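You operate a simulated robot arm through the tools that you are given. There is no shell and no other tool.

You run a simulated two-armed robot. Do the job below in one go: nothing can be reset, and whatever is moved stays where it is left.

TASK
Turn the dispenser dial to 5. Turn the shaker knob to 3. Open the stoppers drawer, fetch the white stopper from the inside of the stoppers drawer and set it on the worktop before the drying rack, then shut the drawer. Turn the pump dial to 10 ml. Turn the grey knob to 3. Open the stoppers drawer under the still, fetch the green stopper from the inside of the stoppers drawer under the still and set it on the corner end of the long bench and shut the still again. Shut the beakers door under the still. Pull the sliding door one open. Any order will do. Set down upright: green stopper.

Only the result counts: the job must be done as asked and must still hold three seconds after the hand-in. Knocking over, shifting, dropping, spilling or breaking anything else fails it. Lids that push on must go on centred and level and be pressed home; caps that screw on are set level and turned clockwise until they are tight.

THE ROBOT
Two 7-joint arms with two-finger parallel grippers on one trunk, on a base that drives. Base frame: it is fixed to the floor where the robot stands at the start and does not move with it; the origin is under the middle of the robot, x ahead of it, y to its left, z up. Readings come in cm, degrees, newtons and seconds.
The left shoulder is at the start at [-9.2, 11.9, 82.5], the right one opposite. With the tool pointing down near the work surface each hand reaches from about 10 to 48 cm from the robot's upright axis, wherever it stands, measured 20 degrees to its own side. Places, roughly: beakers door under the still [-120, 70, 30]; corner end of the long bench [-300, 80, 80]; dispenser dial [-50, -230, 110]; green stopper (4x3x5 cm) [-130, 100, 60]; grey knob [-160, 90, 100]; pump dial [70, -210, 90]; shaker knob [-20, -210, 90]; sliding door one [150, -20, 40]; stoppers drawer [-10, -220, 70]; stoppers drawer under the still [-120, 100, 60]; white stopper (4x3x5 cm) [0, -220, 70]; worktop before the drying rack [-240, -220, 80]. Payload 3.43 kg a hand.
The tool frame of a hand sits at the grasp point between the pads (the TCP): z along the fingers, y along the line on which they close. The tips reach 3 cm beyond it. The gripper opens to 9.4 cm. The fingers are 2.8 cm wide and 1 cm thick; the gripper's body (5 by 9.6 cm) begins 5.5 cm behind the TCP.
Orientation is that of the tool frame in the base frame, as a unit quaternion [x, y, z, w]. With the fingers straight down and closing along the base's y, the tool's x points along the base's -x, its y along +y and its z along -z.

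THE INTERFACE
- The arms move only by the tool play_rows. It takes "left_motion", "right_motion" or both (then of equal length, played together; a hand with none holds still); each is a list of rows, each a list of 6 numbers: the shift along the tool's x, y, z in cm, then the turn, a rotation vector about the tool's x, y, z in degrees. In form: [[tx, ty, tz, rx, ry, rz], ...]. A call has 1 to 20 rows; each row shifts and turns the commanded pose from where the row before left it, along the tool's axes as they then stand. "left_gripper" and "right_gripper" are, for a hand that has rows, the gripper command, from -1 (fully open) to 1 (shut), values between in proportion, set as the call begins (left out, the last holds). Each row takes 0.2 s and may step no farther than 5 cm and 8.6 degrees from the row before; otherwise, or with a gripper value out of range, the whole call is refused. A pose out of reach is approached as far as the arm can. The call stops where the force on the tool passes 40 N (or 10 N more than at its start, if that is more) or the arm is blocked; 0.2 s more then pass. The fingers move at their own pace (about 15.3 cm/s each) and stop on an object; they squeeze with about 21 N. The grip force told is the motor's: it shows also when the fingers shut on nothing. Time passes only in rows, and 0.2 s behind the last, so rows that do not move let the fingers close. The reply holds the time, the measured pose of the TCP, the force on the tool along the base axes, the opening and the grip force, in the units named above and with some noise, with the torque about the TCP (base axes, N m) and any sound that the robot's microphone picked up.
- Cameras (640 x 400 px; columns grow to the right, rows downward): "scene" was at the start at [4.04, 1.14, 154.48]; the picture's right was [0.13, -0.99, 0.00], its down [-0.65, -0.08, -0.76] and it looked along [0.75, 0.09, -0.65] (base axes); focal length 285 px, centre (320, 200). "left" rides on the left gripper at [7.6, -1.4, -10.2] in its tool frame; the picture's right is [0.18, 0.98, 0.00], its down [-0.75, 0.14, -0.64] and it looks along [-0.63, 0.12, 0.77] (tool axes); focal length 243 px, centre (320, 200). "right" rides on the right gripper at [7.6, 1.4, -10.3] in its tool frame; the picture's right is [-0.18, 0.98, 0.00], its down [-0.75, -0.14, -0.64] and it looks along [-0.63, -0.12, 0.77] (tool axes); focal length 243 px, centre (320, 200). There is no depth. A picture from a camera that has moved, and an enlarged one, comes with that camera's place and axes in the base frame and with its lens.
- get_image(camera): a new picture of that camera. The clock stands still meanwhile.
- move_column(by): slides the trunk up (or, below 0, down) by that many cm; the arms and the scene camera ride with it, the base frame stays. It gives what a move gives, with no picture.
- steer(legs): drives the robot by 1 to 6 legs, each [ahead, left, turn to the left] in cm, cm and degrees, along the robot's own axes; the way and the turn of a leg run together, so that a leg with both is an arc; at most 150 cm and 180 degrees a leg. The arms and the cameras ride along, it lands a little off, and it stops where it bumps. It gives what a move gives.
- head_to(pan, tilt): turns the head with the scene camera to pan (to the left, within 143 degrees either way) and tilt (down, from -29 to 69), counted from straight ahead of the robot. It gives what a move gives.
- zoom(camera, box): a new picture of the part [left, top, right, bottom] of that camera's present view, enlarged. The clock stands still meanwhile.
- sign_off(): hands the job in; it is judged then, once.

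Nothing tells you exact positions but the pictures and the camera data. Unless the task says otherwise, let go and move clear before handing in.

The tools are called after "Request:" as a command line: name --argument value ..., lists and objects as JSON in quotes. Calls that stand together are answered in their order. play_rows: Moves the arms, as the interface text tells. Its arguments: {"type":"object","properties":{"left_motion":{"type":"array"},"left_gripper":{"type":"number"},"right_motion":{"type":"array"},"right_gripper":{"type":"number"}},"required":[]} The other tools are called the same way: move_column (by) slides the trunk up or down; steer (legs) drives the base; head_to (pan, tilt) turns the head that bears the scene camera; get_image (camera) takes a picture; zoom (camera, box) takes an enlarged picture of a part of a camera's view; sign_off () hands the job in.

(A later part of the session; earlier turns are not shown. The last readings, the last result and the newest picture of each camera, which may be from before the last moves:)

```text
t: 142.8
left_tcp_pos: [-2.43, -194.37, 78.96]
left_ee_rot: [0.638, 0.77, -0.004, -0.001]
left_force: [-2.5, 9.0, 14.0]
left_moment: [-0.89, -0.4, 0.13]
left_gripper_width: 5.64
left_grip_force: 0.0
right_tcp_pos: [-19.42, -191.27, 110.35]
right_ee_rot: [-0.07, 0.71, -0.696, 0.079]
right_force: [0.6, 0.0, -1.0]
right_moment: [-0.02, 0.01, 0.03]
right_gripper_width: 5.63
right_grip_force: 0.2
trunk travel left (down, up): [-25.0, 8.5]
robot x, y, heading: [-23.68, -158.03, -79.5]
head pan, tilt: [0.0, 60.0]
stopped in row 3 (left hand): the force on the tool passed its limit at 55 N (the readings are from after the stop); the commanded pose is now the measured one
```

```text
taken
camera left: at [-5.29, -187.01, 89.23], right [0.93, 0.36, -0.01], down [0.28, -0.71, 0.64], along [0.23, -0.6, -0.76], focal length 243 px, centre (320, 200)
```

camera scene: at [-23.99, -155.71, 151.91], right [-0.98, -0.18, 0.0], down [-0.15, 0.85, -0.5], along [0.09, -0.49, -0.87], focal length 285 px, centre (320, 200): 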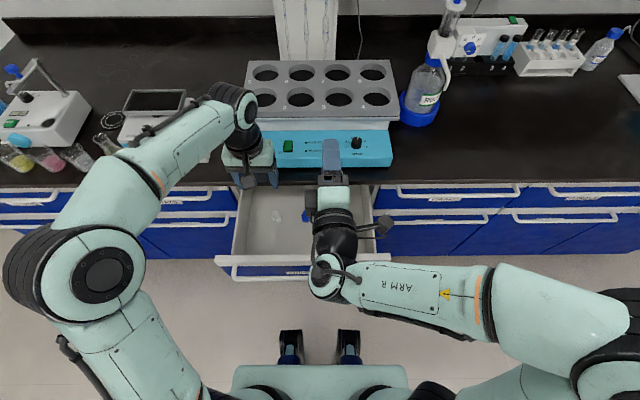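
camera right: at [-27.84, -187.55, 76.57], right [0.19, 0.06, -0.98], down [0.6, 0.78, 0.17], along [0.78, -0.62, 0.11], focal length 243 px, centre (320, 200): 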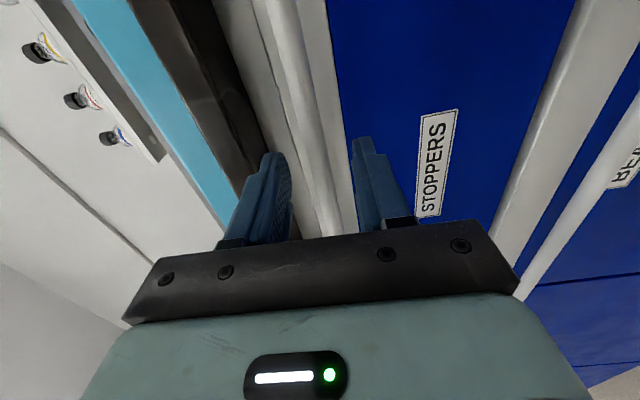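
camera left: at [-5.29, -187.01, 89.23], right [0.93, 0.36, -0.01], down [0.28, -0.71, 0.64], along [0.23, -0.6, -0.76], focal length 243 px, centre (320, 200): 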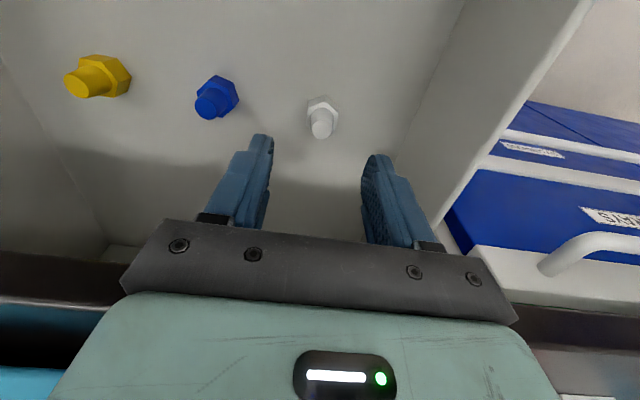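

The gripper body touched the counter edge. I lift, then use the left fingers inside the drawer front to pull the drawer out a bit further.

Request:
play_rows --left_motion '[[0, 0, -3, 0, 0, 0], [0, 0, -3, 0, 0, 0], [4, 0, 0, 0, 0, 0], [4, 0, 0, 0, 0, 0], [4, 0, 0, 0, 0, 0]]'

Request:
zoom --camera "scene" --box '[200, 130, 400, 290]'

```text
t: 144.0
left_tcp_pos: [-4.68, -182.38, 84.82]
left_ee_rot: [0.638, 0.77, -0.004, 0.0]
left_force: [-0.7, 1.0, 0.2]
left_moment: [0.01, -0.03, 0.01]
left_gripper_width: 5.64
left_grip_force: 0.1
right_tcp_pos: [-19.45, -191.17, 110.22]
right_ee_rot: [-0.07, 0.71, -0.696, 0.078]
right_force: [0.0, -0.4, 0.2]
right_moment: [0.03, 0.04, 0.0]
right_gripper_width: 5.63
right_grip_force: 0.1
trunk travel left (down, up): [-25.0, 8.5]
robot x, y, heading: [-23.6, -158.12, -79.6]
head pan, tilt: [0.0, 60.0]
```

```text
2.50 times, centred on (300, 210) of scene
camera zoom: at [-23.2, -160.04, 151.91], right [-0.98, -0.18, 0.0], down [-0.15, 0.85, -0.5], along [0.09, -0.49, -0.87], focal length 712 px, centre (370, 175)
```

zoom: 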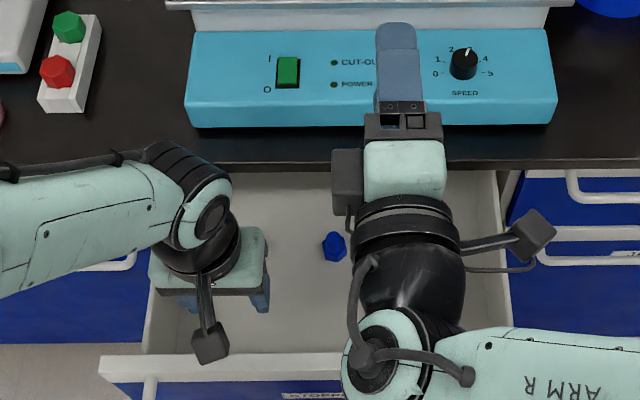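

Request:
play_rows --left_motion '[[0, 0, 3, 0, 0, 0], [0, 0, 3, 0, 0, 0], [0, 0, 1, 0, 0, 0]]'

Request:
steer --legs '[[-10, 0, 0]]'

Request:
get_image --camera "scene"

```text
t: 144.8
left_tcp_pos: [-4.67, -182.5, 77.93]
left_ee_rot: [0.638, 0.77, -0.003, -0.001]
left_force: [0.6, -0.2, -0.1]
left_moment: [0.02, -0.02, 0.0]
left_gripper_width: 5.63
left_grip_force: 0.1
right_tcp_pos: [-19.51, -191.32, 110.16]
right_ee_rot: [-0.07, 0.712, -0.695, 0.078]
right_force: [0.7, -0.3, 0.5]
right_moment: [-0.02, -0.02, -0.03]
right_gripper_width: 5.62
right_grip_force: 0.0
trunk travel left (down, up): [-25.0, 8.5]
robot x, y, heading: [-23.37, -157.65, -79.9]
head pan, tilt: [0.0, 60.0]
```

```text
t: 146.0
left_tcp_pos: [-6.29, -172.87, 77.77]
left_ee_rot: [0.639, 0.769, -0.004, 0.0]
left_force: [-0.2, 0.4, 0.0]
left_moment: [-0.06, 0.04, 0.01]
left_gripper_width: 5.64
left_grip_force: 0.0
right_tcp_pos: [-21.28, -181.54, 110.19]
right_ee_rot: [-0.07, 0.71, -0.696, 0.079]
right_force: [0.8, 0.5, -0.4]
right_moment: [-0.02, 0.0, 0.03]
right_gripper_width: 5.63
right_grip_force: 0.1
trunk travel left (down, up): [-25.0, 8.5]
robot x, y, heading: [-25.26, -148.49, -80.0]
head pan, tilt: [0.0, 60.0]
```

```text
taken
camera scene: at [-24.95, -150.46, 151.92], right [-0.98, -0.18, 0.0], down [-0.15, 0.85, -0.5], along [0.09, -0.49, -0.87], focal length 285 px, centre (320, 200)
```

scene: 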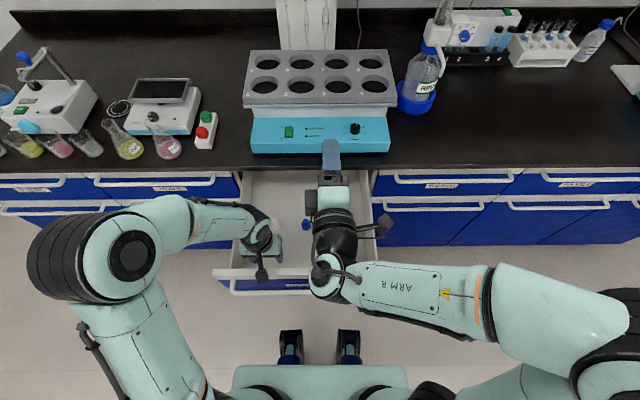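

The drawer came out about 8 cm more. I lift the left hand and move it over the white stopper again.

Request:
play_rows --left_motion '[[-1, 0, -3, 0, 0, 0], [-1, 0, -4, 0, 0, 0], [-3, 0, 0, 0, 0, 0], [-3, 0, 0, 0, 0, 0], [-3, 0, 0, 0, 0, 0]]'

Request:
get_image --camera "left"

Request:
zoom --camera "scene" --box '[200, 130, 400, 300]'

```text
t: 147.2
left_tcp_pos: [-4.16, -183.78, 85.13]
left_ee_rot: [0.639, 0.769, -0.003, -0.002]
left_force: [-0.6, -0.3, -0.4]
left_moment: [0.01, 0.01, -0.01]
left_gripper_width: 5.62
left_grip_force: 0.1
right_tcp_pos: [-21.13, -181.84, 110.2]
right_ee_rot: [-0.071, 0.711, -0.696, 0.078]
right_force: [1.3, 0.0, 1.5]
right_moment: [-0.01, -0.01, 0.03]
right_gripper_width: 5.65
right_grip_force: 0.0
trunk travel left (down, up): [-25.0, 8.5]
robot x, y, heading: [-25.32, -148.31, -79.8]
head pan, tilt: [0.0, 60.0]
```

```text
taken
camera left: at [-7.07, -176.52, 95.31], right [0.93, 0.36, -0.01], down [0.28, -0.71, 0.64], along [0.23, -0.6, -0.77], focal length 243 px, centre (320, 200)
```

left: 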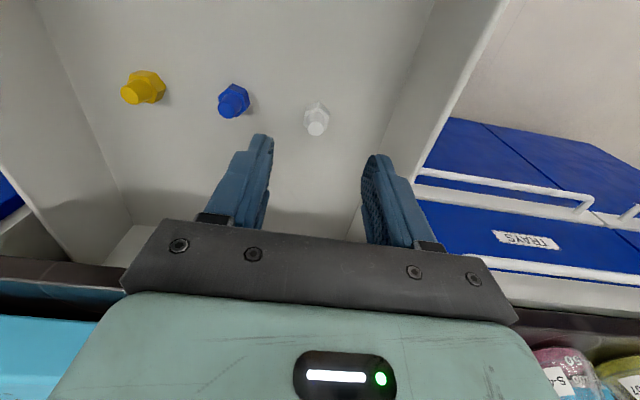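

```text
2.35 times, centred on (300, 215) of scene
camera zoom: at [-24.93, -150.62, 151.91], right [-0.98, -0.18, 0.0], down [-0.15, 0.85, -0.5], along [0.09, -0.49, -0.87], focal length 670 px, centre (367, 165)
```

zoom: 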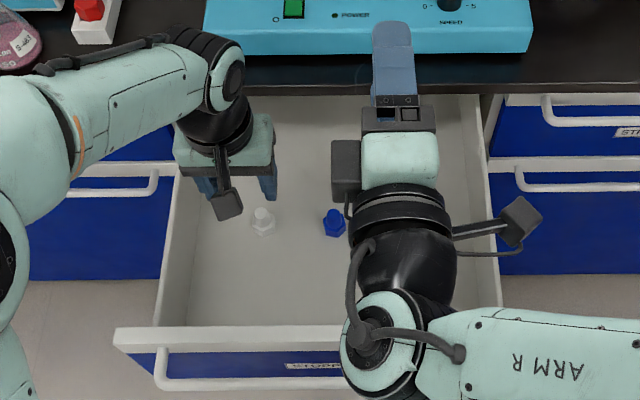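

Request:
play_rows --left_motion '[[-1, 0, 2, 0, 0, 0], [-0.8, 0, 3, 0, 0, 0], [0, 0, 3, 0, 0, 0]]'

Request:
get_image --camera "left"

```text
t: 148.0
left_tcp_pos: [-4.07, -185.47, 76.89]
left_ee_rot: [0.639, 0.769, -0.004, -0.001]
left_force: [0.2, -0.6, 0.7]
left_moment: [0.0, 0.01, 0.02]
left_gripper_width: 5.64
left_grip_force: 0.0
right_tcp_pos: [-21.15, -181.67, 110.15]
right_ee_rot: [-0.071, 0.711, -0.695, 0.079]
right_force: [0.3, -0.4, -0.8]
right_moment: [-0.03, -0.03, -0.01]
right_gripper_width: 5.64
right_grip_force: 0.1
trunk travel left (down, up): [-25.0, 8.5]
robot x, y, heading: [-25.38, -148.39, -79.9]
head pan, tilt: [0.0, 60.0]
```

```text
taken
camera left: at [-6.84, -178.15, 87.21], right [0.93, 0.36, -0.01], down [0.28, -0.71, 0.64], along [0.23, -0.6, -0.77], focal length 243 px, centre (320, 200)
```

left: 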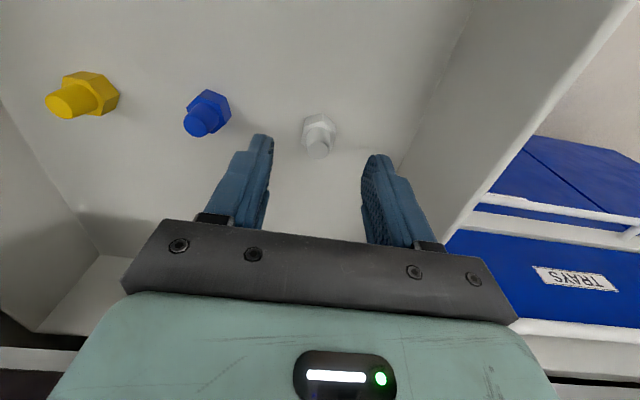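

Request:
play_rows --left_motion '[[0, -0.1, 2, 0, 0, 0], [0, 0, 2, 0, 0, 0], [0, 0, 1, 0, 0, 0]]'

Request:
get_image --camera "left"

```text
t: 148.8
left_tcp_pos: [-4.05, -185.6, 71.83]
left_ee_rot: [0.639, 0.77, -0.003, -0.001]
left_force: [0.5, -0.3, -0.4]
left_moment: [0.01, -0.03, 0.0]
left_gripper_width: 5.64
left_grip_force: 0.1
right_tcp_pos: [-21.21, -181.62, 110.27]
right_ee_rot: [-0.071, 0.711, -0.695, 0.078]
right_force: [0.0, 0.5, -0.1]
right_moment: [-0.04, 0.03, 0.01]
right_gripper_width: 5.62
right_grip_force: 0.1
trunk travel left (down, up): [-25.0, 8.5]
robot x, y, heading: [-25.15, -148.44, -79.4]
head pan, tilt: [0.0, 60.0]
```

```text
taken
camera left: at [-7.03, -178.31, 82.25], right [0.93, 0.36, -0.01], down [0.28, -0.71, 0.64], along [0.23, -0.6, -0.77], focal length 243 px, centre (320, 200)
```

left: 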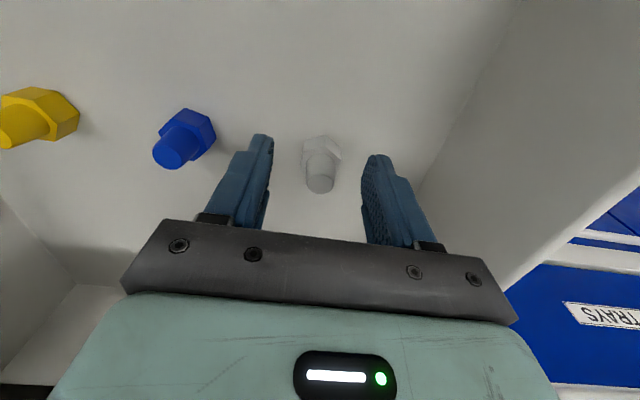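

Request:
play_rows --left_motion '[[0.1, 0, 0.6, 0, 0, 0], [0, 0, 0.6, 0, 0, 0]]'

Request:
zoom --camera "left" --box '[230, 90, 410, 250]'

```text
t: 149.4
left_tcp_pos: [-4.15, -185.48, 70.83]
left_ee_rot: [0.639, 0.769, -0.003, -0.001]
left_force: [0.2, 0.4, 0.3]
left_moment: [0.03, -0.01, 0.02]
left_gripper_width: 5.62
left_grip_force: 0.1
right_tcp_pos: [-21.06, -181.66, 110.13]
right_ee_rot: [-0.07, 0.712, -0.694, 0.078]
right_force: [-0.4, 0.0, 0.6]
right_moment: [-0.01, -0.02, -0.01]
right_gripper_width: 5.64
right_grip_force: 0.0
trunk travel left (down, up): [-25.0, 8.5]
robot x, y, heading: [-25.14, -148.01, -79.8]
head pan, tilt: [0.0, 60.0]
```

```text
2.50 times, centred on (320, 170) of left
camera zoom: at [-7.04, -178.18, 81.06], right [0.93, 0.36, -0.01], down [0.28, -0.71, 0.64], along [0.23, -0.6, -0.77], focal length 606 px, centre (320, 275)
```

zoom: 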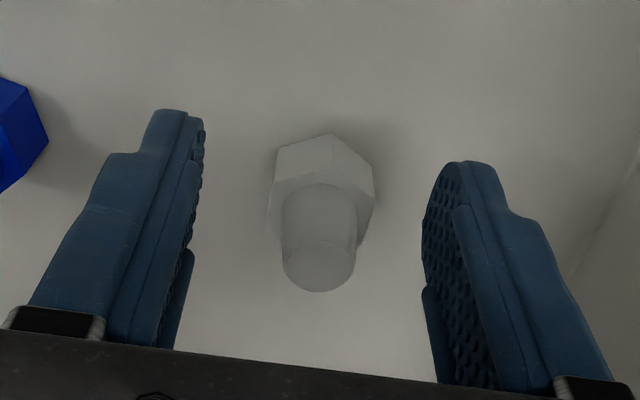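

Request:
play_rows --left_motion '[[0, 0, 0.5, 0, 0, 0], [0, 0, 0.4, 0, 0, 0]]'

Request:
play_rows --left_motion '[[0, 0, 0, 0, 0, 0], [0, 0, 0, 0, 0, 0], [0, 0, 0, 0, 0, 0], [0, 0, 0, 0, 0, 0]]' --left_gripper 1

Request:
zoom --camera "left" --box '[230, 90, 410, 250]'

```text
t: 150.0
left_tcp_pos: [-4.28, -185.47, 69.91]
left_ee_rot: [0.639, 0.769, -0.003, -0.002]
left_force: [-0.7, 0.0, -0.2]
left_moment: [-0.01, -0.03, -0.05]
left_gripper_width: 5.63
left_grip_force: 0.1
right_tcp_pos: [-21.11, -181.66, 110.39]
right_ee_rot: [-0.07, 0.711, -0.695, 0.079]
right_force: [0.3, -0.8, 0.1]
right_moment: [-0.01, 0.03, 0.01]
right_gripper_width: 5.64
right_grip_force: 0.2
trunk travel left (down, up): [-25.0, 8.5]
robot x, y, heading: [-25.6, -148.37, -79.8]
head pan, tilt: [0.0, 60.0]
```

```text
t: 151.0
left_tcp_pos: [-4.27, -185.57, 69.85]
left_ee_rot: [0.638, 0.77, -0.004, -0.001]
left_force: [-0.2, -0.1, -0.5]
left_moment: [0.0, 0.0, 0.03]
left_gripper_width: 0.02
left_grip_force: 20.6
right_tcp_pos: [-21.22, -181.7, 110.15]
right_ee_rot: [-0.069, 0.711, -0.695, 0.078]
right_force: [-1.0, 0.5, -0.8]
right_moment: [-0.02, 0.04, 0.03]
right_gripper_width: 5.64
right_grip_force: 0.0
trunk travel left (down, up): [-25.0, 8.5]
robot x, y, heading: [-25.13, -148.16, -79.7]
head pan, tilt: [0.0, 60.0]
```

```text
2.50 times, centred on (320, 170) of left
camera zoom: at [-7.1, -178.18, 80.11], right [0.93, 0.36, -0.01], down [0.28, -0.71, 0.64], along [0.23, -0.6, -0.77], focal length 606 px, centre (320, 275)
```

zoom: 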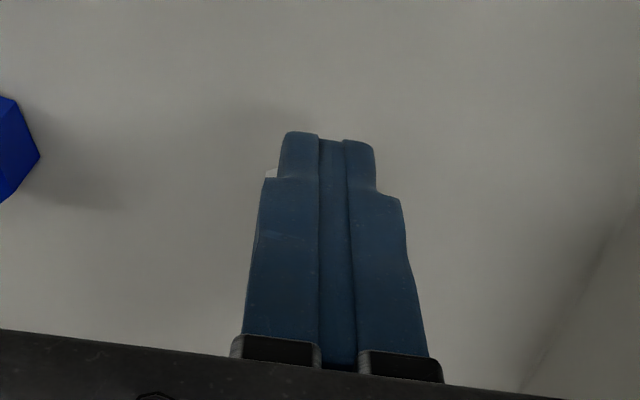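

The fingers closed on nothing; the stopper sits just ahead of the fingers. I reopen and look.

Request:
play_rows --left_motion '[[0, 0, 0, 0, 0, 0], [0, 0, 0, 0, 0, 0], [0, 0, -2, 0, 0, 0]]' --left_gripper -0.2

Request:
get_image --camera "left"

Request:
zoom --camera "scene" --box '[200, 130, 400, 300]'

```text
t: 151.8
left_tcp_pos: [-4.24, -185.5, 71.88]
left_ee_rot: [0.639, 0.769, -0.003, -0.002]
left_force: [0.3, 0.4, 0.0]
left_moment: [0.05, 0.0, 0.0]
left_gripper_width: 5.64
left_grip_force: 0.0
right_tcp_pos: [-21.29, -181.72, 110.25]
right_ee_rot: [-0.07, 0.711, -0.696, 0.077]
right_force: [0.0, -0.5, 0.2]
right_moment: [0.0, 0.0, 0.0]
right_gripper_width: 5.63
right_grip_force: 0.0
trunk travel left (down, up): [-25.0, 8.5]
robot x, y, heading: [-25.21, -148.45, -79.6]
head pan, tilt: [0.0, 60.0]
```

```text
taken
camera left: at [-7.11, -178.11, 82.09], right [0.93, 0.36, -0.01], down [0.28, -0.71, 0.64], along [0.23, -0.6, -0.77], focal length 243 px, centre (320, 200)
```

left: 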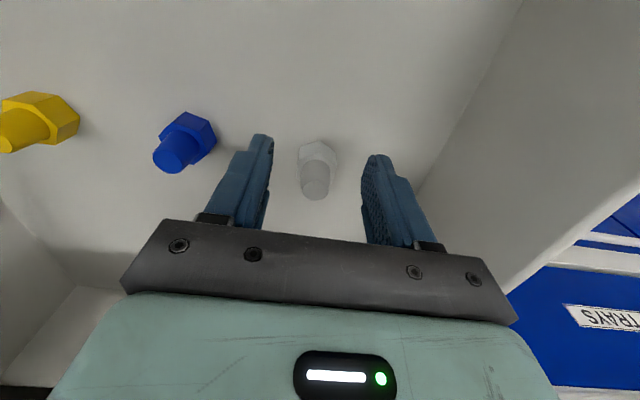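

```text
2.35 times, centred on (300, 215) of scene
camera zoom: at [-24.95, -150.5, 151.91], right [-0.98, -0.18, 0.0], down [-0.15, 0.85, -0.5], along [0.09, -0.49, -0.87], focal length 670 px, centre (367, 165)
```

zoom: 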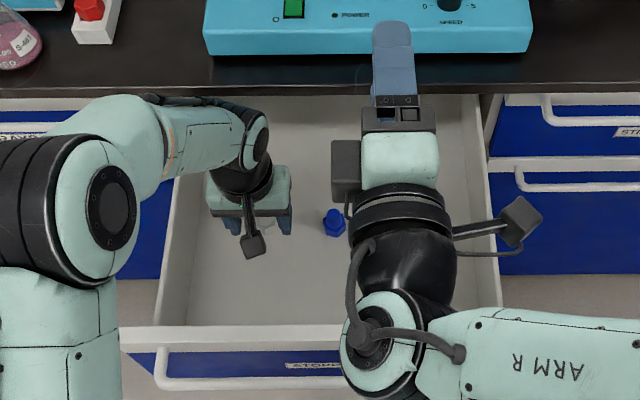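

The stopper still stands; the drawer floor is lower than assumed (about z 64.5) and the stopper is about 1.5 cm ahead. I adjust forward and lower.

Request:
play_rows --left_motion '[[-1.4, -0.2, 0, 0, 0, 0], [0, 0, 1.5, 0, 0, 0], [0, 0, 1.5, 0, 0, 0]]'

Request:
zoom --camera "left" --box '[230, 90, 410, 250]'

```text
t: 152.6
left_tcp_pos: [-4.11, -187.01, 68.75]
left_ee_rot: [0.639, 0.769, -0.004, -0.002]
left_force: [0.5, 0.2, -0.3]
left_moment: [0.03, 0.0, -0.02]
left_gripper_width: 5.65
left_grip_force: 0.2
right_tcp_pos: [-21.17, -181.72, 110.18]
right_ee_rot: [-0.07, 0.711, -0.695, 0.077]
right_force: [-0.2, 0.3, 0.5]
right_moment: [-0.01, 0.02, 0.03]
right_gripper_width: 5.62
right_grip_force: 0.0
trunk travel left (down, up): [-25.0, 8.5]
robot x, y, heading: [-25.28, -148.47, -79.7]
head pan, tilt: [0.0, 60.0]
```

```text
2.50 times, centred on (320, 170) of left
camera zoom: at [-6.9, -179.66, 79.05], right [0.93, 0.36, -0.01], down [0.28, -0.71, 0.64], along [0.23, -0.6, -0.77], focal length 606 px, centre (320, 275)
```

zoom: 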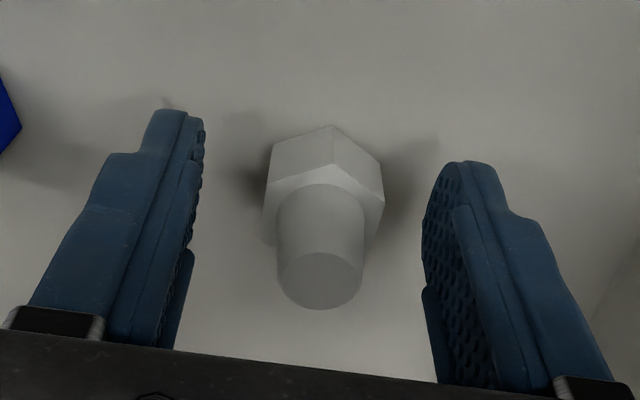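

Request:
play_rows --left_motion '[[0, 0, 0.4, 0, 0, 0], [0, 0, 0, 0, 0, 0]]'

Request:
play_rows --left_motion '[[0, 0, 0, 0, 0, 0], [0, 0, 0, 0, 0, 0], [0, 0, 0, 0, 0, 0], [0, 0, 0, 0, 0, 0]]' --left_gripper 1

Request:
zoom --camera "left" --box '[230, 90, 410, 250]'

```text
t: 153.2
left_tcp_pos: [-4.06, -187.07, 68.4]
left_ee_rot: [0.639, 0.77, -0.003, -0.002]
left_force: [0.3, -0.5, 0.9]
left_moment: [-0.01, -0.02, 0.01]
left_gripper_width: 5.65
left_grip_force: 0.0
right_tcp_pos: [-21.24, -181.7, 110.27]
right_ee_rot: [-0.07, 0.711, -0.695, 0.078]
right_force: [-0.1, 0.4, 0.5]
right_moment: [0.02, 0.01, 0.03]
right_gripper_width: 5.68
right_grip_force: 0.0
trunk travel left (down, up): [-25.0, 8.5]
robot x, y, heading: [-25.12, -147.9, -79.6]
head pan, tilt: [0.0, 60.0]
```

```text
t: 154.2
left_tcp_pos: [-4.08, -187.09, 68.27]
left_ee_rot: [0.639, 0.769, -0.004, -0.002]
left_force: [0.3, 0.5, -0.9]
left_moment: [-0.02, 0.01, 0.02]
left_gripper_width: 3.0
left_grip_force: 20.9
right_tcp_pos: [-21.25, -181.66, 110.24]
right_ee_rot: [-0.07, 0.711, -0.695, 0.078]
right_force: [-0.5, -0.1, -0.2]
right_moment: [-0.01, -0.03, -0.03]
right_gripper_width: 5.64
right_grip_force: 0.1
trunk travel left (down, up): [-25.0, 8.5]
robot x, y, heading: [-25.41, -148.54, -79.8]
head pan, tilt: [0.0, 60.0]
```

```text
2.50 times, centred on (320, 170) of left
camera zoom: at [-6.94, -179.67, 78.64], right [0.93, 0.36, -0.01], down [0.28, -0.71, 0.64], along [0.23, -0.6, -0.77], focal length 606 px, centre (320, 275)
```

zoom: 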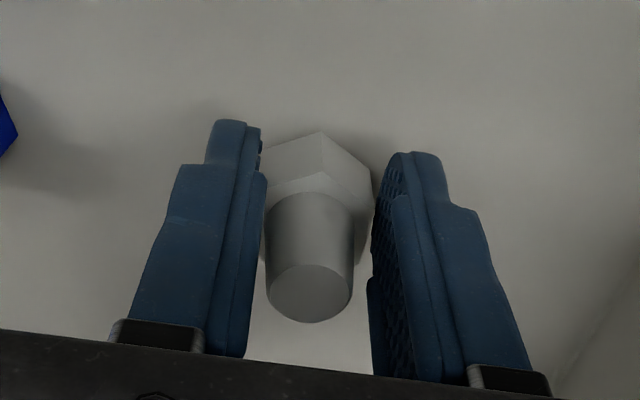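

The stopper is gripped (3.0 cm). I lift it out.

Request:
play_rows --left_motion '[[0, 0, -3, 0, 0, 0], [0, 0, -4, 0, 0, 0], [0, 0, -4, 0, 0, 0], [0, 0, -4, 0, 0, 0], [0, 0, -4, 0, 0, 0], [0, 0, -4, 0, 0, 0], [0, 0, -4, 0, 0, 0], [3, 0, -4, 0, 0, 0], [4, 0, -4, 0, 0, 0]]'

Request:
get_image --camera "left"

Request:
get_image --camera "scene"

```text
refused: row 9 steps farther than a row can; nothing moved
```

```text
taken
camera left: at [-6.94, -179.67, 78.64], right [0.93, 0.36, -0.01], down [0.28, -0.71, 0.64], along [0.23, -0.6, -0.77], focal length 243 px, centre (320, 200)
```

left: 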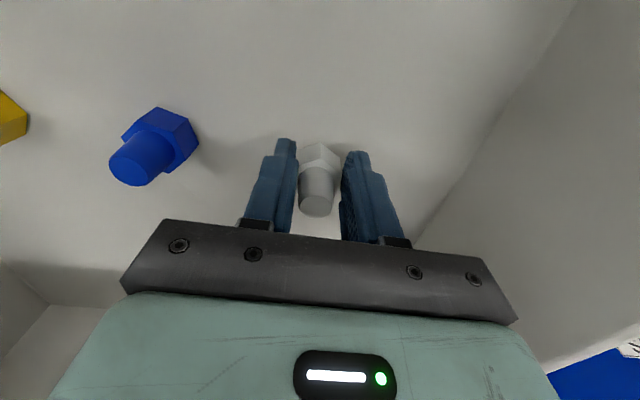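

```text
taken
camera scene: at [-24.94, -150.54, 151.91], right [-0.98, -0.18, 0.0], down [-0.15, 0.85, -0.5], along [0.09, -0.49, -0.87], focal length 285 px, centre (320, 200)
```

scene: 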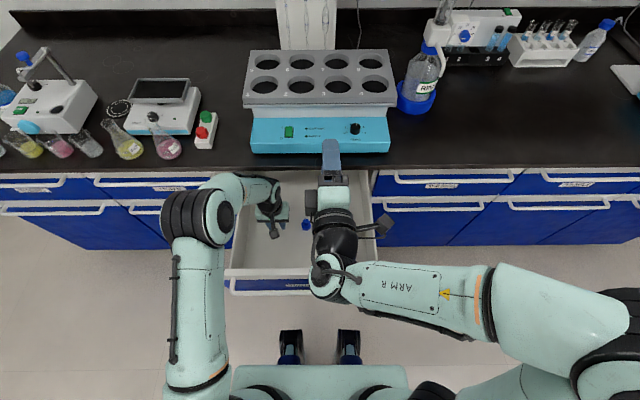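

Request:
play_rows --left_motion '[[0, 0, -3, 0, 0, 0], [0, 0, -4, 0, 0, 0], [0, 0, -4, 0, 0, 0], [0, 0, -4, 0, 0, 0], [0, 0, -4, 0, 0, 0], [0, 0, -4, 0, 0, 0], [0, 0, -4, 0, 0, 0], [2, 0, -4, 0, 0, 0], [2, 0, -4, 0, 0, 0], [3, 0, -2, 0, 0, 0]]'

Request:
get_image --camera "left"

Request:
get_image --camera "scene"

```text
t: 156.4
left_tcp_pos: [-5.1, -179.7, 105.34]
left_ee_rot: [0.639, 0.769, -0.004, 0.0]
left_force: [0.1, 0.5, 0.4]
left_moment: [-0.01, -0.02, -0.03]
left_gripper_width: 3.01
left_grip_force: 21.3
right_tcp_pos: [-21.21, -181.64, 110.29]
right_ee_rot: [-0.07, 0.71, -0.696, 0.078]
right_force: [0.7, -0.3, -0.6]
right_moment: [0.01, 0.01, 0.04]
right_gripper_width: 5.62
right_grip_force: 0.0
trunk travel left (down, up): [-25.0, 8.5]
robot x, y, heading: [-24.96, -148.17, -79.8]
head pan, tilt: [0.0, 60.0]
```

```text
taken
camera left: at [-8.02, -172.35, 115.54], right [0.93, 0.36, -0.01], down [0.28, -0.71, 0.64], along [0.23, -0.6, -0.77], focal length 243 px, centre (320, 200)
```

left: 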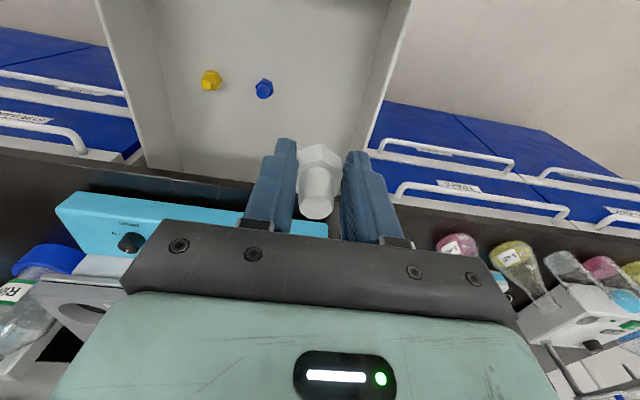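

```text
taken
camera scene: at [-24.93, -150.43, 151.91], right [-0.98, -0.18, 0.0], down [-0.15, 0.85, -0.5], along [0.09, -0.49, -0.87], focal length 285 px, centre (320, 200)
```

scene: 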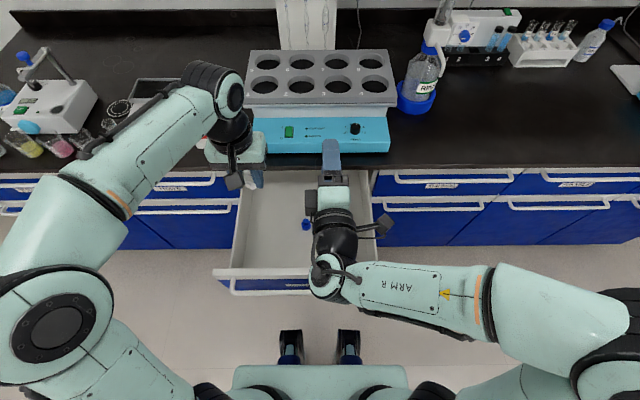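

The white stopper is in hand. I back up, lower the right hand as a closed fist and push the drawer shut.

Request:
steer --legs '[[-32, 0, 0]]'

Request:
play_rows --right_motion '[[0, 4.8, 0, 0, 0, 0], [0, 4.8, 0, 0, 0, 0], [0, 4.8, 0, 0, 0, 0], [0, 4.8, 0, 0, 0, 0], [0, 4.8, 0, 0, 0, 0], [0, 4.8, 0, 0, 0, 0], [0, 4.8, 0, 0, 0, 0], [0, 4.8, 0, 0, 0, 0]]' --right_gripper 1

Request:
get_image --camera "scene"

```text
t: 158.5
left_tcp_pos: [-10.98, -148.07, 105.21]
left_ee_rot: [0.64, 0.768, -0.002, -0.002]
left_force: [-0.6, 0.0, 0.3]
left_moment: [0.05, -0.01, -0.03]
left_gripper_width: 2.99
left_grip_force: 20.9
right_tcp_pos: [-26.97, -149.93, 110.31]
right_ee_rot: [-0.069, 0.711, -0.696, 0.077]
right_force: [0.3, -0.9, 0.9]
right_moment: [0.02, 0.02, -0.01]
right_gripper_width: 5.66
right_grip_force: 0.1
trunk travel left (down, up): [-25.0, 8.5]
robot x, y, heading: [-31.06, -116.46, -79.7]
head pan, tilt: [0.0, 60.0]
```

```text
t: 160.3
left_tcp_pos: [-10.97, -148.23, 105.11]
left_ee_rot: [0.641, 0.768, -0.004, -0.002]
left_force: [-0.4, -0.4, -0.4]
left_moment: [-0.01, 0.02, 0.02]
left_gripper_width: 3.0
left_grip_force: 21.3
right_tcp_pos: [-26.6, -149.08, 71.99]
right_ee_rot: [-0.069, 0.71, -0.696, 0.079]
right_force: [0.4, -0.4, 0.4]
right_moment: [0.01, 0.0, -0.03]
right_gripper_width: 0.0
right_grip_force: 21.0
trunk travel left (down, up): [-25.0, 8.5]
robot x, y, heading: [-31.27, -116.44, -79.8]
head pan, tilt: [0.0, 60.0]
```

```text
taken
camera scene: at [-30.64, -118.87, 151.91], right [-0.98, -0.18, 0.0], down [-0.15, 0.85, -0.5], along [0.09, -0.49, -0.87], focal length 285 px, centre (320, 200)
```

scene: 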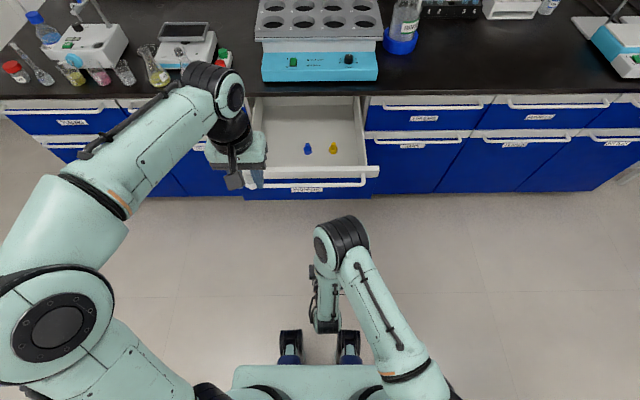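

Request:
steer --legs '[[30, 0, 0]]'

Request:
get_image --camera "scene"

```text
t: 162.4
left_tcp_pos: [-5.33, -177.56, 105.29]
left_ee_rot: [0.637, 0.771, -0.003, -0.001]
left_force: [-0.2, -0.9, 0.6]
left_moment: [0.0, -0.04, 0.02]
left_gripper_width: 3.0
left_grip_force: 20.6
right_tcp_pos: [-20.83, -178.77, 71.92]
right_ee_rot: [-0.071, 0.711, -0.695, 0.079]
right_force: [0.2, 0.2, -0.7]
right_moment: [0.03, 0.04, -0.01]
right_gripper_width: 0.0
right_grip_force: 20.8
trunk travel left (down, up): [-25.0, 8.5]
robot x, y, heading: [-25.87, -146.25, -79.4]
head pan, tilt: [0.0, 60.0]
```

```text
taken
camera scene: at [-25.22, -148.49, 151.91], right [-0.98, -0.18, 0.0], down [-0.16, 0.85, -0.5], along [0.09, -0.49, -0.87], focal length 285 px, centre (320, 200)
```

scene: 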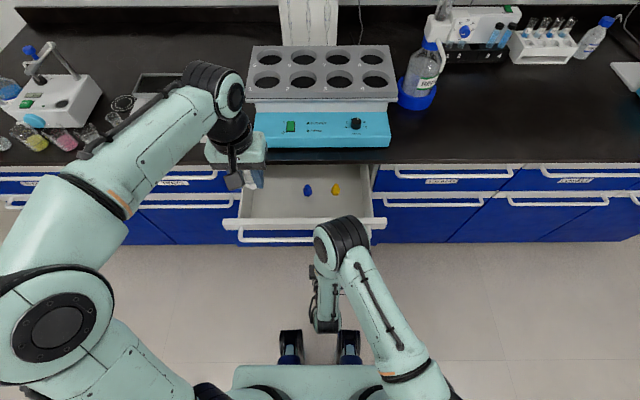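

Request:
steer --legs '[[25, 0, 0]]'

Request:
get_image --camera "scene"

```text
t: 164.1
left_tcp_pos: [-1.19, -199.19, 105.29]
left_ee_rot: [0.636, 0.771, -0.003, -0.001]
left_force: [0.0, 0.2, 0.3]
left_moment: [-0.01, -0.05, 0.0]
left_gripper_width: 2.99
left_grip_force: 21.3
right_tcp_pos: [-16.93, -199.75, 71.97]
right_ee_rot: [-0.074, 0.712, -0.693, 0.08]
right_force: [0.0, 0.0, 0.0]
right_moment: [-0.03, 0.0, 0.01]
right_gripper_width: 0.0
right_grip_force: 21.1
trunk travel left (down, up): [-25.0, 8.5]
robot x, y, heading: [-21.52, -167.82, -79.6]
head pan, tilt: [0.0, 60.0]
stopped in leg 1: the force on the tool passed its limit at 121 N (the readings are from after the stop); the commanded pose is now the measured one
```

```text
taken
camera scene: at [-21.19, -170.02, 151.91], right [-0.98, -0.18, 0.0], down [-0.16, 0.85, -0.5], along [0.09, -0.49, -0.87], focal length 285 px, centre (320, 200)
```

scene: 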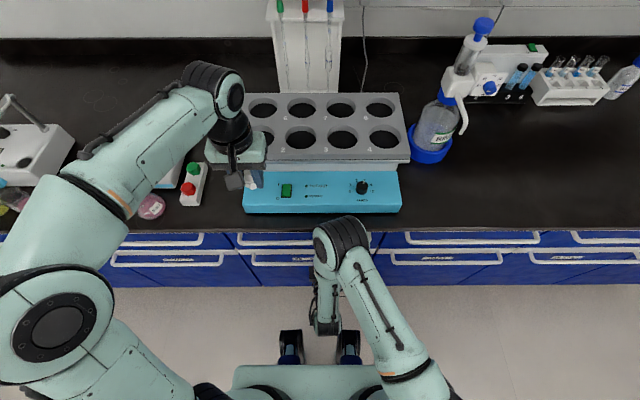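

The drawer is shut. I back off, raise the right hand and check the drawer and the way to the drying rack.

Request:
steer --legs '[[-24, 0, 0]]'

Request:
play_rows --right_motion '[[0, -4.5, 0, 0, 0, 0], [0, -4.5, 0, 0, 0, 0], [0, -4.5, 0, 0, 0, 0], [0, -4.5, 0, 0, 0, 0], [0, -4.5, 0, 0, 0, 0], [0, -4.5, 0, 0, 0, 0], [0, -4.5, 0, 0, 0, 0], [0, -4.5, 0, 0, 0, 0]]'

Request:
get_image --camera "scene"

Request:
head_to --pan -75 --tilt 25

Request:
get_image --camera "scene"

Request:
head_to --pan -120 --tilt 35

Request:
get_image --camera "scene"

```text
t: 165.8
left_tcp_pos: [-5.53, -175.52, 105.1]
left_ee_rot: [0.635, 0.772, -0.003, -0.002]
left_force: [0.4, 0.4, 0.0]
left_moment: [0.03, 0.0, -0.03]
left_gripper_width: 2.96
left_grip_force: 21.3
right_tcp_pos: [-21.16, -176.11, 71.93]
right_ee_rot: [-0.074, 0.712, -0.694, 0.082]
right_force: [0.7, 0.1, -0.1]
right_moment: [0.01, -0.01, -0.03]
right_gripper_width: 0.0
right_grip_force: 21.2
trunk travel left (down, up): [-25.0, 8.5]
robot x, y, heading: [-26.02, -144.21, -79.1]
head pan, tilt: [0.0, 60.0]
```

```text
t: 167.6
left_tcp_pos: [-5.78, -175.51, 105.32]
left_ee_rot: [0.635, 0.772, -0.002, -0.001]
left_force: [0.1, 1.0, -0.7]
left_moment: [0.0, -0.01, 0.0]
left_gripper_width: 2.98
left_grip_force: 21.1
right_tcp_pos: [-21.41, -177.13, 107.97]
right_ee_rot: [-0.076, 0.713, -0.693, 0.082]
right_force: [-0.6, -0.1, -0.6]
right_moment: [0.03, 0.0, 0.0]
right_gripper_width: 0.0
right_grip_force: 21.5
trunk travel left (down, up): [-25.0, 8.5]
robot x, y, heading: [-26.26, -144.32, -79.2]
head pan, tilt: [0.0, 60.0]
```

```text
taken
camera scene: at [-25.69, -146.37, 151.91], right [-0.98, -0.19, 0.0], down [-0.16, 0.85, -0.5], along [0.09, -0.49, -0.87], focal length 285 px, centre (320, 200)
```

scene: 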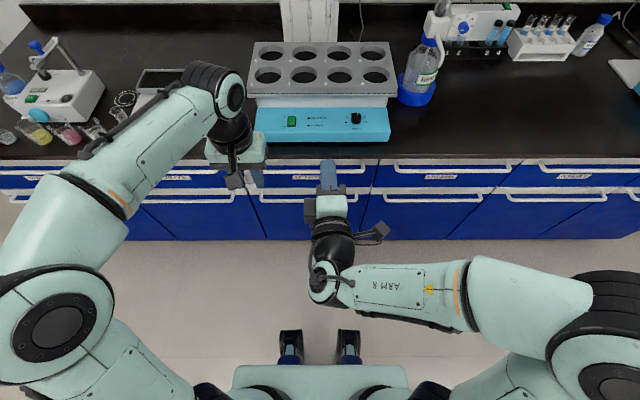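

```text
t: 169.1
left_tcp_pos: [-5.6, -175.48, 105.21]
left_ee_rot: [0.636, 0.772, -0.002, -0.001]
left_force: [0.3, 0.3, -0.1]
left_moment: [-0.02, 0.02, -0.02]
left_gripper_width: 2.97
left_grip_force: 20.8
right_tcp_pos: [-21.38, -177.3, 107.74]
right_ee_rot: [-0.075, 0.712, -0.694, 0.081]
right_force: [-0.9, -0.3, -0.6]
right_moment: [0.01, -0.01, 0.0]
right_gripper_width: 0.0
right_grip_force: 21.5
trunk travel left (down, up): [-25.0, 8.5]
robot x, y, heading: [-26.55, -144.29, -79.1]
head pan, tilt: [-75.0, 25.0]
```

```text
taken
camera scene: at [-35.17, -143.89, 156.92], right [-0.44, 0.9, 0.0], down [0.38, 0.18, -0.91], along [-0.82, -0.39, -0.42], focal length 285 px, centre (320, 200)
```

scene: 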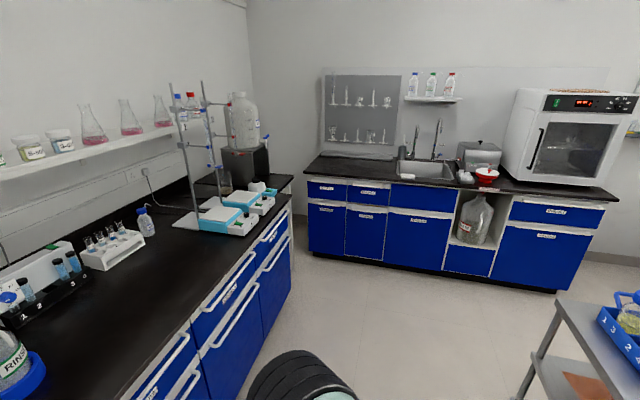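

```text
t: 170.2
left_tcp_pos: [-5.5, -175.59, 105.25]
left_ee_rot: [0.636, 0.772, -0.003, -0.001]
left_force: [0.2, -0.5, -1.0]
left_moment: [-0.02, 0.0, -0.01]
left_gripper_width: 2.98
left_grip_force: 20.9
right_tcp_pos: [-21.27, -177.31, 107.76]
right_ee_rot: [-0.074, 0.713, -0.693, 0.081]
right_force: [-0.2, -0.1, 0.1]
right_moment: [-0.03, 0.0, 0.0]
right_gripper_width: 0.0
right_grip_force: 21.0
trunk travel left (down, up): [-25.0, 8.5]
robot x, y, heading: [-26.04, -144.37, -79.3]
head pan, tilt: [-120.0, 35.0]
```

```text
taken
camera scene: at [-35.2, -136.98, 155.35], right [0.33, 0.94, 0.0], down [0.54, -0.19, -0.82], along [-0.77, 0.27, -0.57], focal length 285 px, centre (320, 200)
```

scene: 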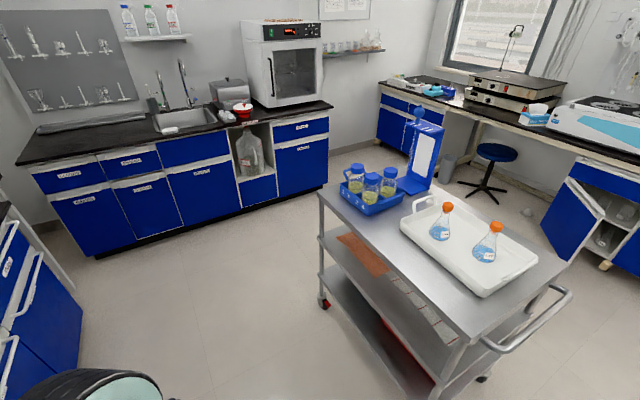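

The drawer is flush. The drying rack (pegboard) is over the left part of the west bench; I take the spot before it as around (-235..-240, -215). I strafe right along the aisle.

Request:
steer --legs '[[0, -130, 0]]'

Request:
get_image --camera "scene"

Request:
head_to --pan -80 --tilt 35

Request:
get_image --camera "scene"

```text
t: 182.0
left_tcp_pos: [-135.61, -199.05, 105.14]
left_ee_rot: [0.644, 0.765, -0.002, -0.001]
left_force: [0.1, 0.1, -0.4]
left_moment: [0.0, -0.05, -0.01]
left_gripper_width: 2.97
left_grip_force: 21.2
right_tcp_pos: [-151.33, -200.62, 107.86]
right_ee_rot: [-0.066, 0.712, -0.695, 0.074]
right_force: [0.2, 0.1, 0.0]
right_moment: [0.03, 0.01, 0.01]
right_gripper_width: 0.0
right_grip_force: 20.9
trunk travel left (down, up): [-25.0, 8.5]
robot x, y, heading: [-155.37, -167.13, -80.6]
head pan, tilt: [-120.0, 35.0]
```

```text
taken
camera scene: at [-164.29, -159.96, 155.34], right [0.35, 0.94, 0.0], down [0.54, -0.2, -0.82], along [-0.77, 0.29, -0.57], focal length 285 px, centre (320, 200)
```

scene: 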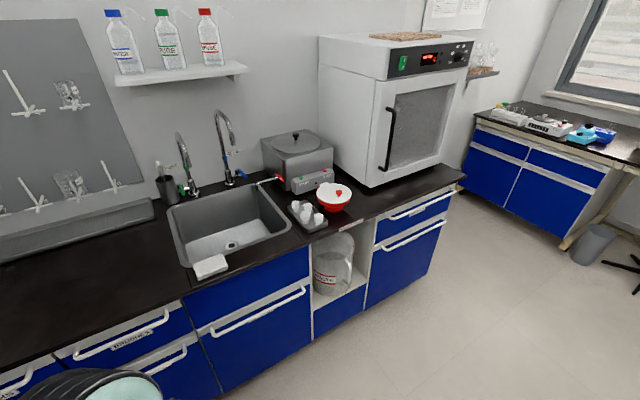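

```text
t: 183.0
left_tcp_pos: [-135.39, -199.2, 105.27]
left_ee_rot: [0.643, 0.766, -0.003, -0.001]
left_force: [-0.2, -0.1, 0.4]
left_moment: [0.01, 0.0, 0.03]
left_gripper_width: 2.97
left_grip_force: 20.9
right_tcp_pos: [-151.27, -200.53, 107.88]
right_ee_rot: [-0.067, 0.713, -0.694, 0.074]
right_force: [0.8, 0.0, -0.9]
right_moment: [0.02, -0.03, -0.02]
right_gripper_width: 0.01
right_grip_force: 21.5
trunk travel left (down, up): [-25.0, 8.5]
robot x, y, heading: [-155.74, -167.55, -80.3]
head pan, tilt: [-80.0, 35.0]
```

```text
taken
camera scene: at [-164.34, -165.97, 155.34], right [-0.33, 0.94, 0.0], down [0.54, 0.19, -0.82], along [-0.77, -0.27, -0.57], focal length 285 px, centre (320, 200)
```

scene: 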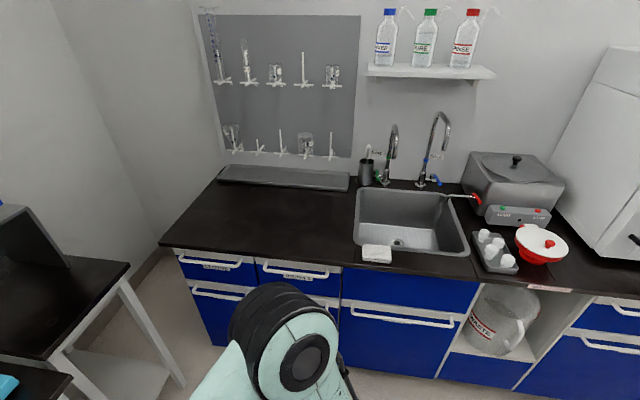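

The free worktop before the drying rack is centred at about (-241, -217). I turn to face the west bench and look.

Request:
steer --legs '[[0, 0, -89]]'

Request:
head_to --pan 0 --tilt 50

Request:
get_image --camera "scene"

```text
t: 187.2
left_tcp_pos: [-186.3, -188.26, 105.29]
left_ee_rot: [0.995, 0.102, -0.002, -0.002]
left_force: [0.5, 0.5, -0.9]
left_moment: [0.03, -0.02, -0.03]
left_gripper_width: 2.8
left_grip_force: 21.0
right_tcp_pos: [-188.25, -172.47, 107.81]
right_ee_rot: [0.449, 0.558, -0.549, -0.431]
right_force: [0.0, -0.1, -0.5]
right_moment: [-0.01, 0.01, 0.0]
right_gripper_width: 0.01
right_grip_force: 21.3
trunk travel left (down, up): [-25.0, 8.5]
robot x, y, heading: [-155.26, -167.83, -168.6]
head pan, tilt: [-80.0, 35.0]
```

```text
t: 188.7
left_tcp_pos: [-186.33, -188.32, 105.28]
left_ee_rot: [0.995, 0.101, 0.0, -0.002]
left_force: [0.6, -1.9, 0.1]
left_moment: [0.01, -0.01, -0.03]
left_gripper_width: 2.79
left_grip_force: 21.2
right_tcp_pos: [-188.24, -172.52, 107.87]
right_ee_rot: [0.448, 0.559, -0.549, -0.43]
right_force: [-0.6, -0.6, 0.0]
right_moment: [0.03, 0.0, 0.01]
right_gripper_width: 0.01
right_grip_force: 20.6
trunk travel left (down, up): [-25.0, 8.5]
robot x, y, heading: [-155.39, -167.45, -168.6]
head pan, tilt: [0.0, 50.0]
```

```text
taken
camera scene: at [-158.57, -168.0, 153.17], right [-0.2, 0.98, 0.0], down [0.75, 0.15, -0.64], along [-0.63, -0.13, -0.77], focal length 285 px, centre (320, 200)
```

scene: 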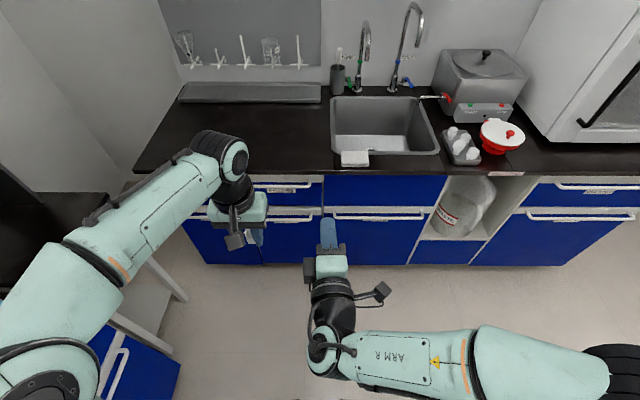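

I drive in toward the bench and slightly left.

Request:
steer --legs '[[44, 7, 0]]'

Request:
get_image --camera "scene"

Request:
get_image --camera "left"

```text
t: 191.4
left_tcp_pos: [-227.61, -203.62, 105.2]
left_ee_rot: [0.995, 0.103, -0.001, -0.003]
left_force: [0.1, 1.0, -0.1]
left_moment: [0.04, 0.0, -0.02]
left_gripper_width: 2.81
left_grip_force: 21.4
right_tcp_pos: [-229.54, -187.92, 107.74]
right_ee_rot: [0.447, 0.559, -0.55, -0.43]
right_force: [-1.1, 0.6, 0.7]
right_moment: [-0.01, 0.02, 0.0]
right_gripper_width: 0.0
right_grip_force: 21.1
trunk travel left (down, up): [-25.0, 8.5]
robot x, y, heading: [-196.66, -182.95, -168.2]
head pan, tilt: [0.0, 50.0]
```

```text
taken
camera scene: at [-199.84, -183.33, 153.17], right [-0.2, 0.98, 0.0], down [0.75, 0.15, -0.64], along [-0.63, -0.13, -0.77], focal length 285 px, centre (320, 200)
```

scene: 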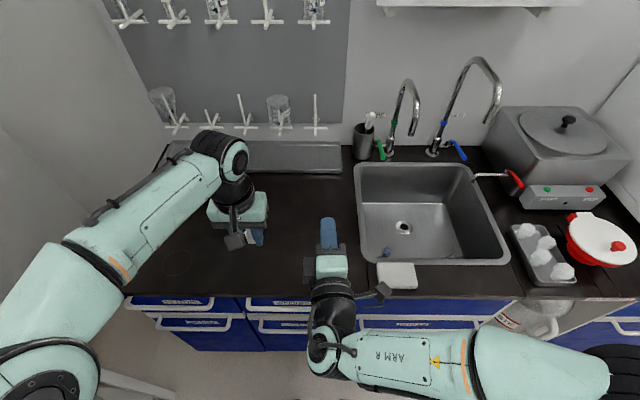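

```text
taken
camera left: at [-220.53, -200.7, 115.45], right [0.38, -0.92, -0.01], down [-0.71, -0.3, 0.64], along [-0.6, -0.24, -0.77], focal length 243 px, centre (320, 200)
```

left: 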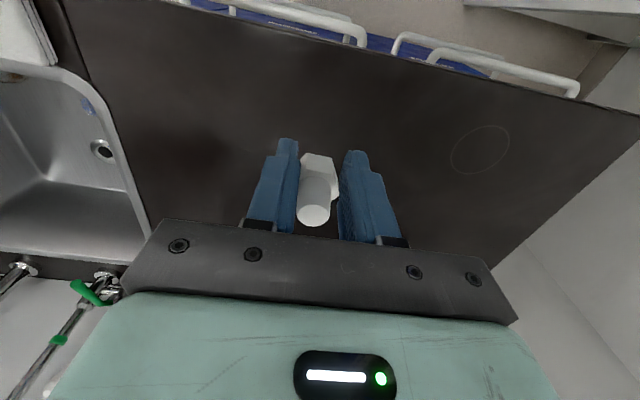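

The hand is over the right area. I move a bit farther in and lower gradually.

Request:
play_rows --left_motion '[[-2, 1.5, 2, 0, 0, 0], [-2, 1.5, 2, 0, 0, 0], [-2, 1.5, 2, 0, 0, 0], [-2, 1.5, 2, 0, 0, 0], [0, 0, 3, 0, 0, 0], [0, 0, 2, 0, 0, 0]]'

Request:
get_image --camera "left"

Request:
zoom --camera "scene" --box '[130, 120, 360, 300]'

```text
t: 192.8
left_tcp_pos: [-234.24, -211.31, 92.33]
left_ee_rot: [0.995, 0.103, -0.001, -0.002]
left_force: [-0.1, 0.4, 0.7]
left_moment: [-0.02, 0.02, 0.01]
left_gripper_width: 2.8
left_grip_force: 20.9
right_tcp_pos: [-229.59, -187.86, 107.93]
right_ee_rot: [0.448, 0.559, -0.55, -0.429]
right_force: [-0.4, -0.2, 0.0]
right_moment: [-0.02, 0.01, 0.0]
right_gripper_width: 0.03
right_grip_force: 21.1
trunk travel left (down, up): [-25.0, 8.5]
robot x, y, heading: [-196.69, -183.08, -168.4]
head pan, tilt: [0.0, 50.0]
```

```text
taken
camera left: at [-227.17, -208.24, 102.5], right [0.38, -0.92, -0.01], down [-0.71, -0.3, 0.64], along [-0.6, -0.24, -0.77], focal length 243 px, centre (320, 200)
```

left: 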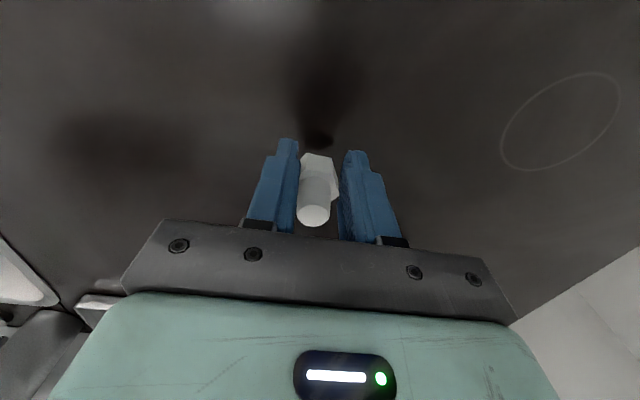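

```text
2.22 times, centred on (245, 210) of scene
camera zoom: at [-199.83, -183.32, 153.17], right [-0.2, 0.98, 0.0], down [0.75, 0.15, -0.64], along [-0.63, -0.13, -0.77], focal length 633 px, centre (487, 178)
```

zoom: 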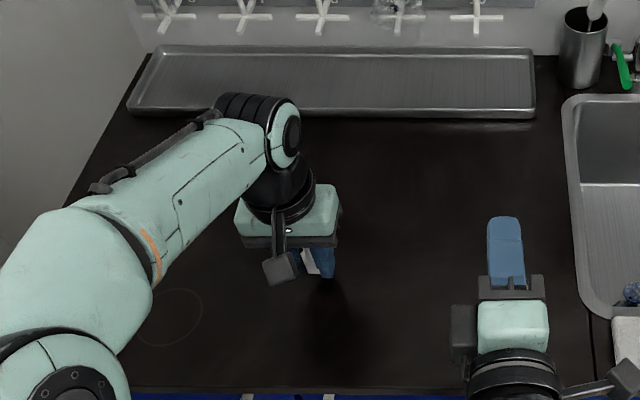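

Request:
play_rows --left_motion '[[0, 0, 0.8, 0, 0, 0], [0, 0, 0.8, 0, 0, 0], [0, 0, 0.6, 0, 0, 0]]'

Request:
get_image --camera "left"

```text
t: 193.6
left_tcp_pos: [-234.17, -211.17, 89.91]
left_ee_rot: [0.995, 0.104, -0.001, -0.002]
left_force: [-0.5, 0.3, 0.1]
left_moment: [0.01, 0.03, -0.03]
left_gripper_width: 2.76
left_grip_force: 20.9
right_tcp_pos: [-229.49, -187.97, 107.84]
right_ee_rot: [0.447, 0.559, -0.551, -0.429]
right_force: [0.0, -0.1, 0.3]
right_moment: [-0.01, -0.02, -0.02]
right_gripper_width: 0.03
right_grip_force: 21.3
trunk travel left (down, up): [-25.0, 8.5]
robot x, y, heading: [-196.4, -182.68, -168.7]
head pan, tilt: [0.0, 50.0]
```

```text
taken
camera left: at [-227.14, -208.13, 100.26], right [0.38, -0.92, -0.01], down [-0.71, -0.3, 0.64], along [-0.6, -0.24, -0.77], focal length 243 px, centre (320, 200)
```

left: 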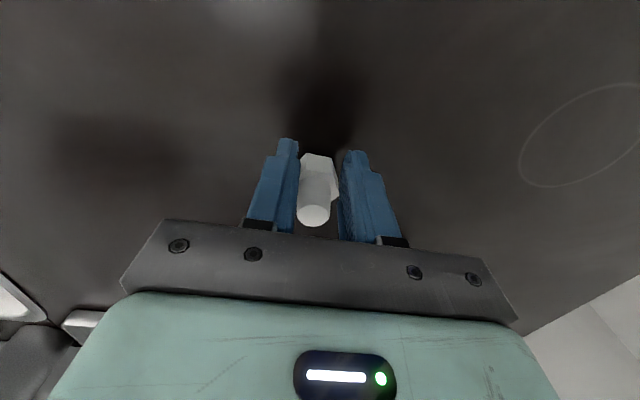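

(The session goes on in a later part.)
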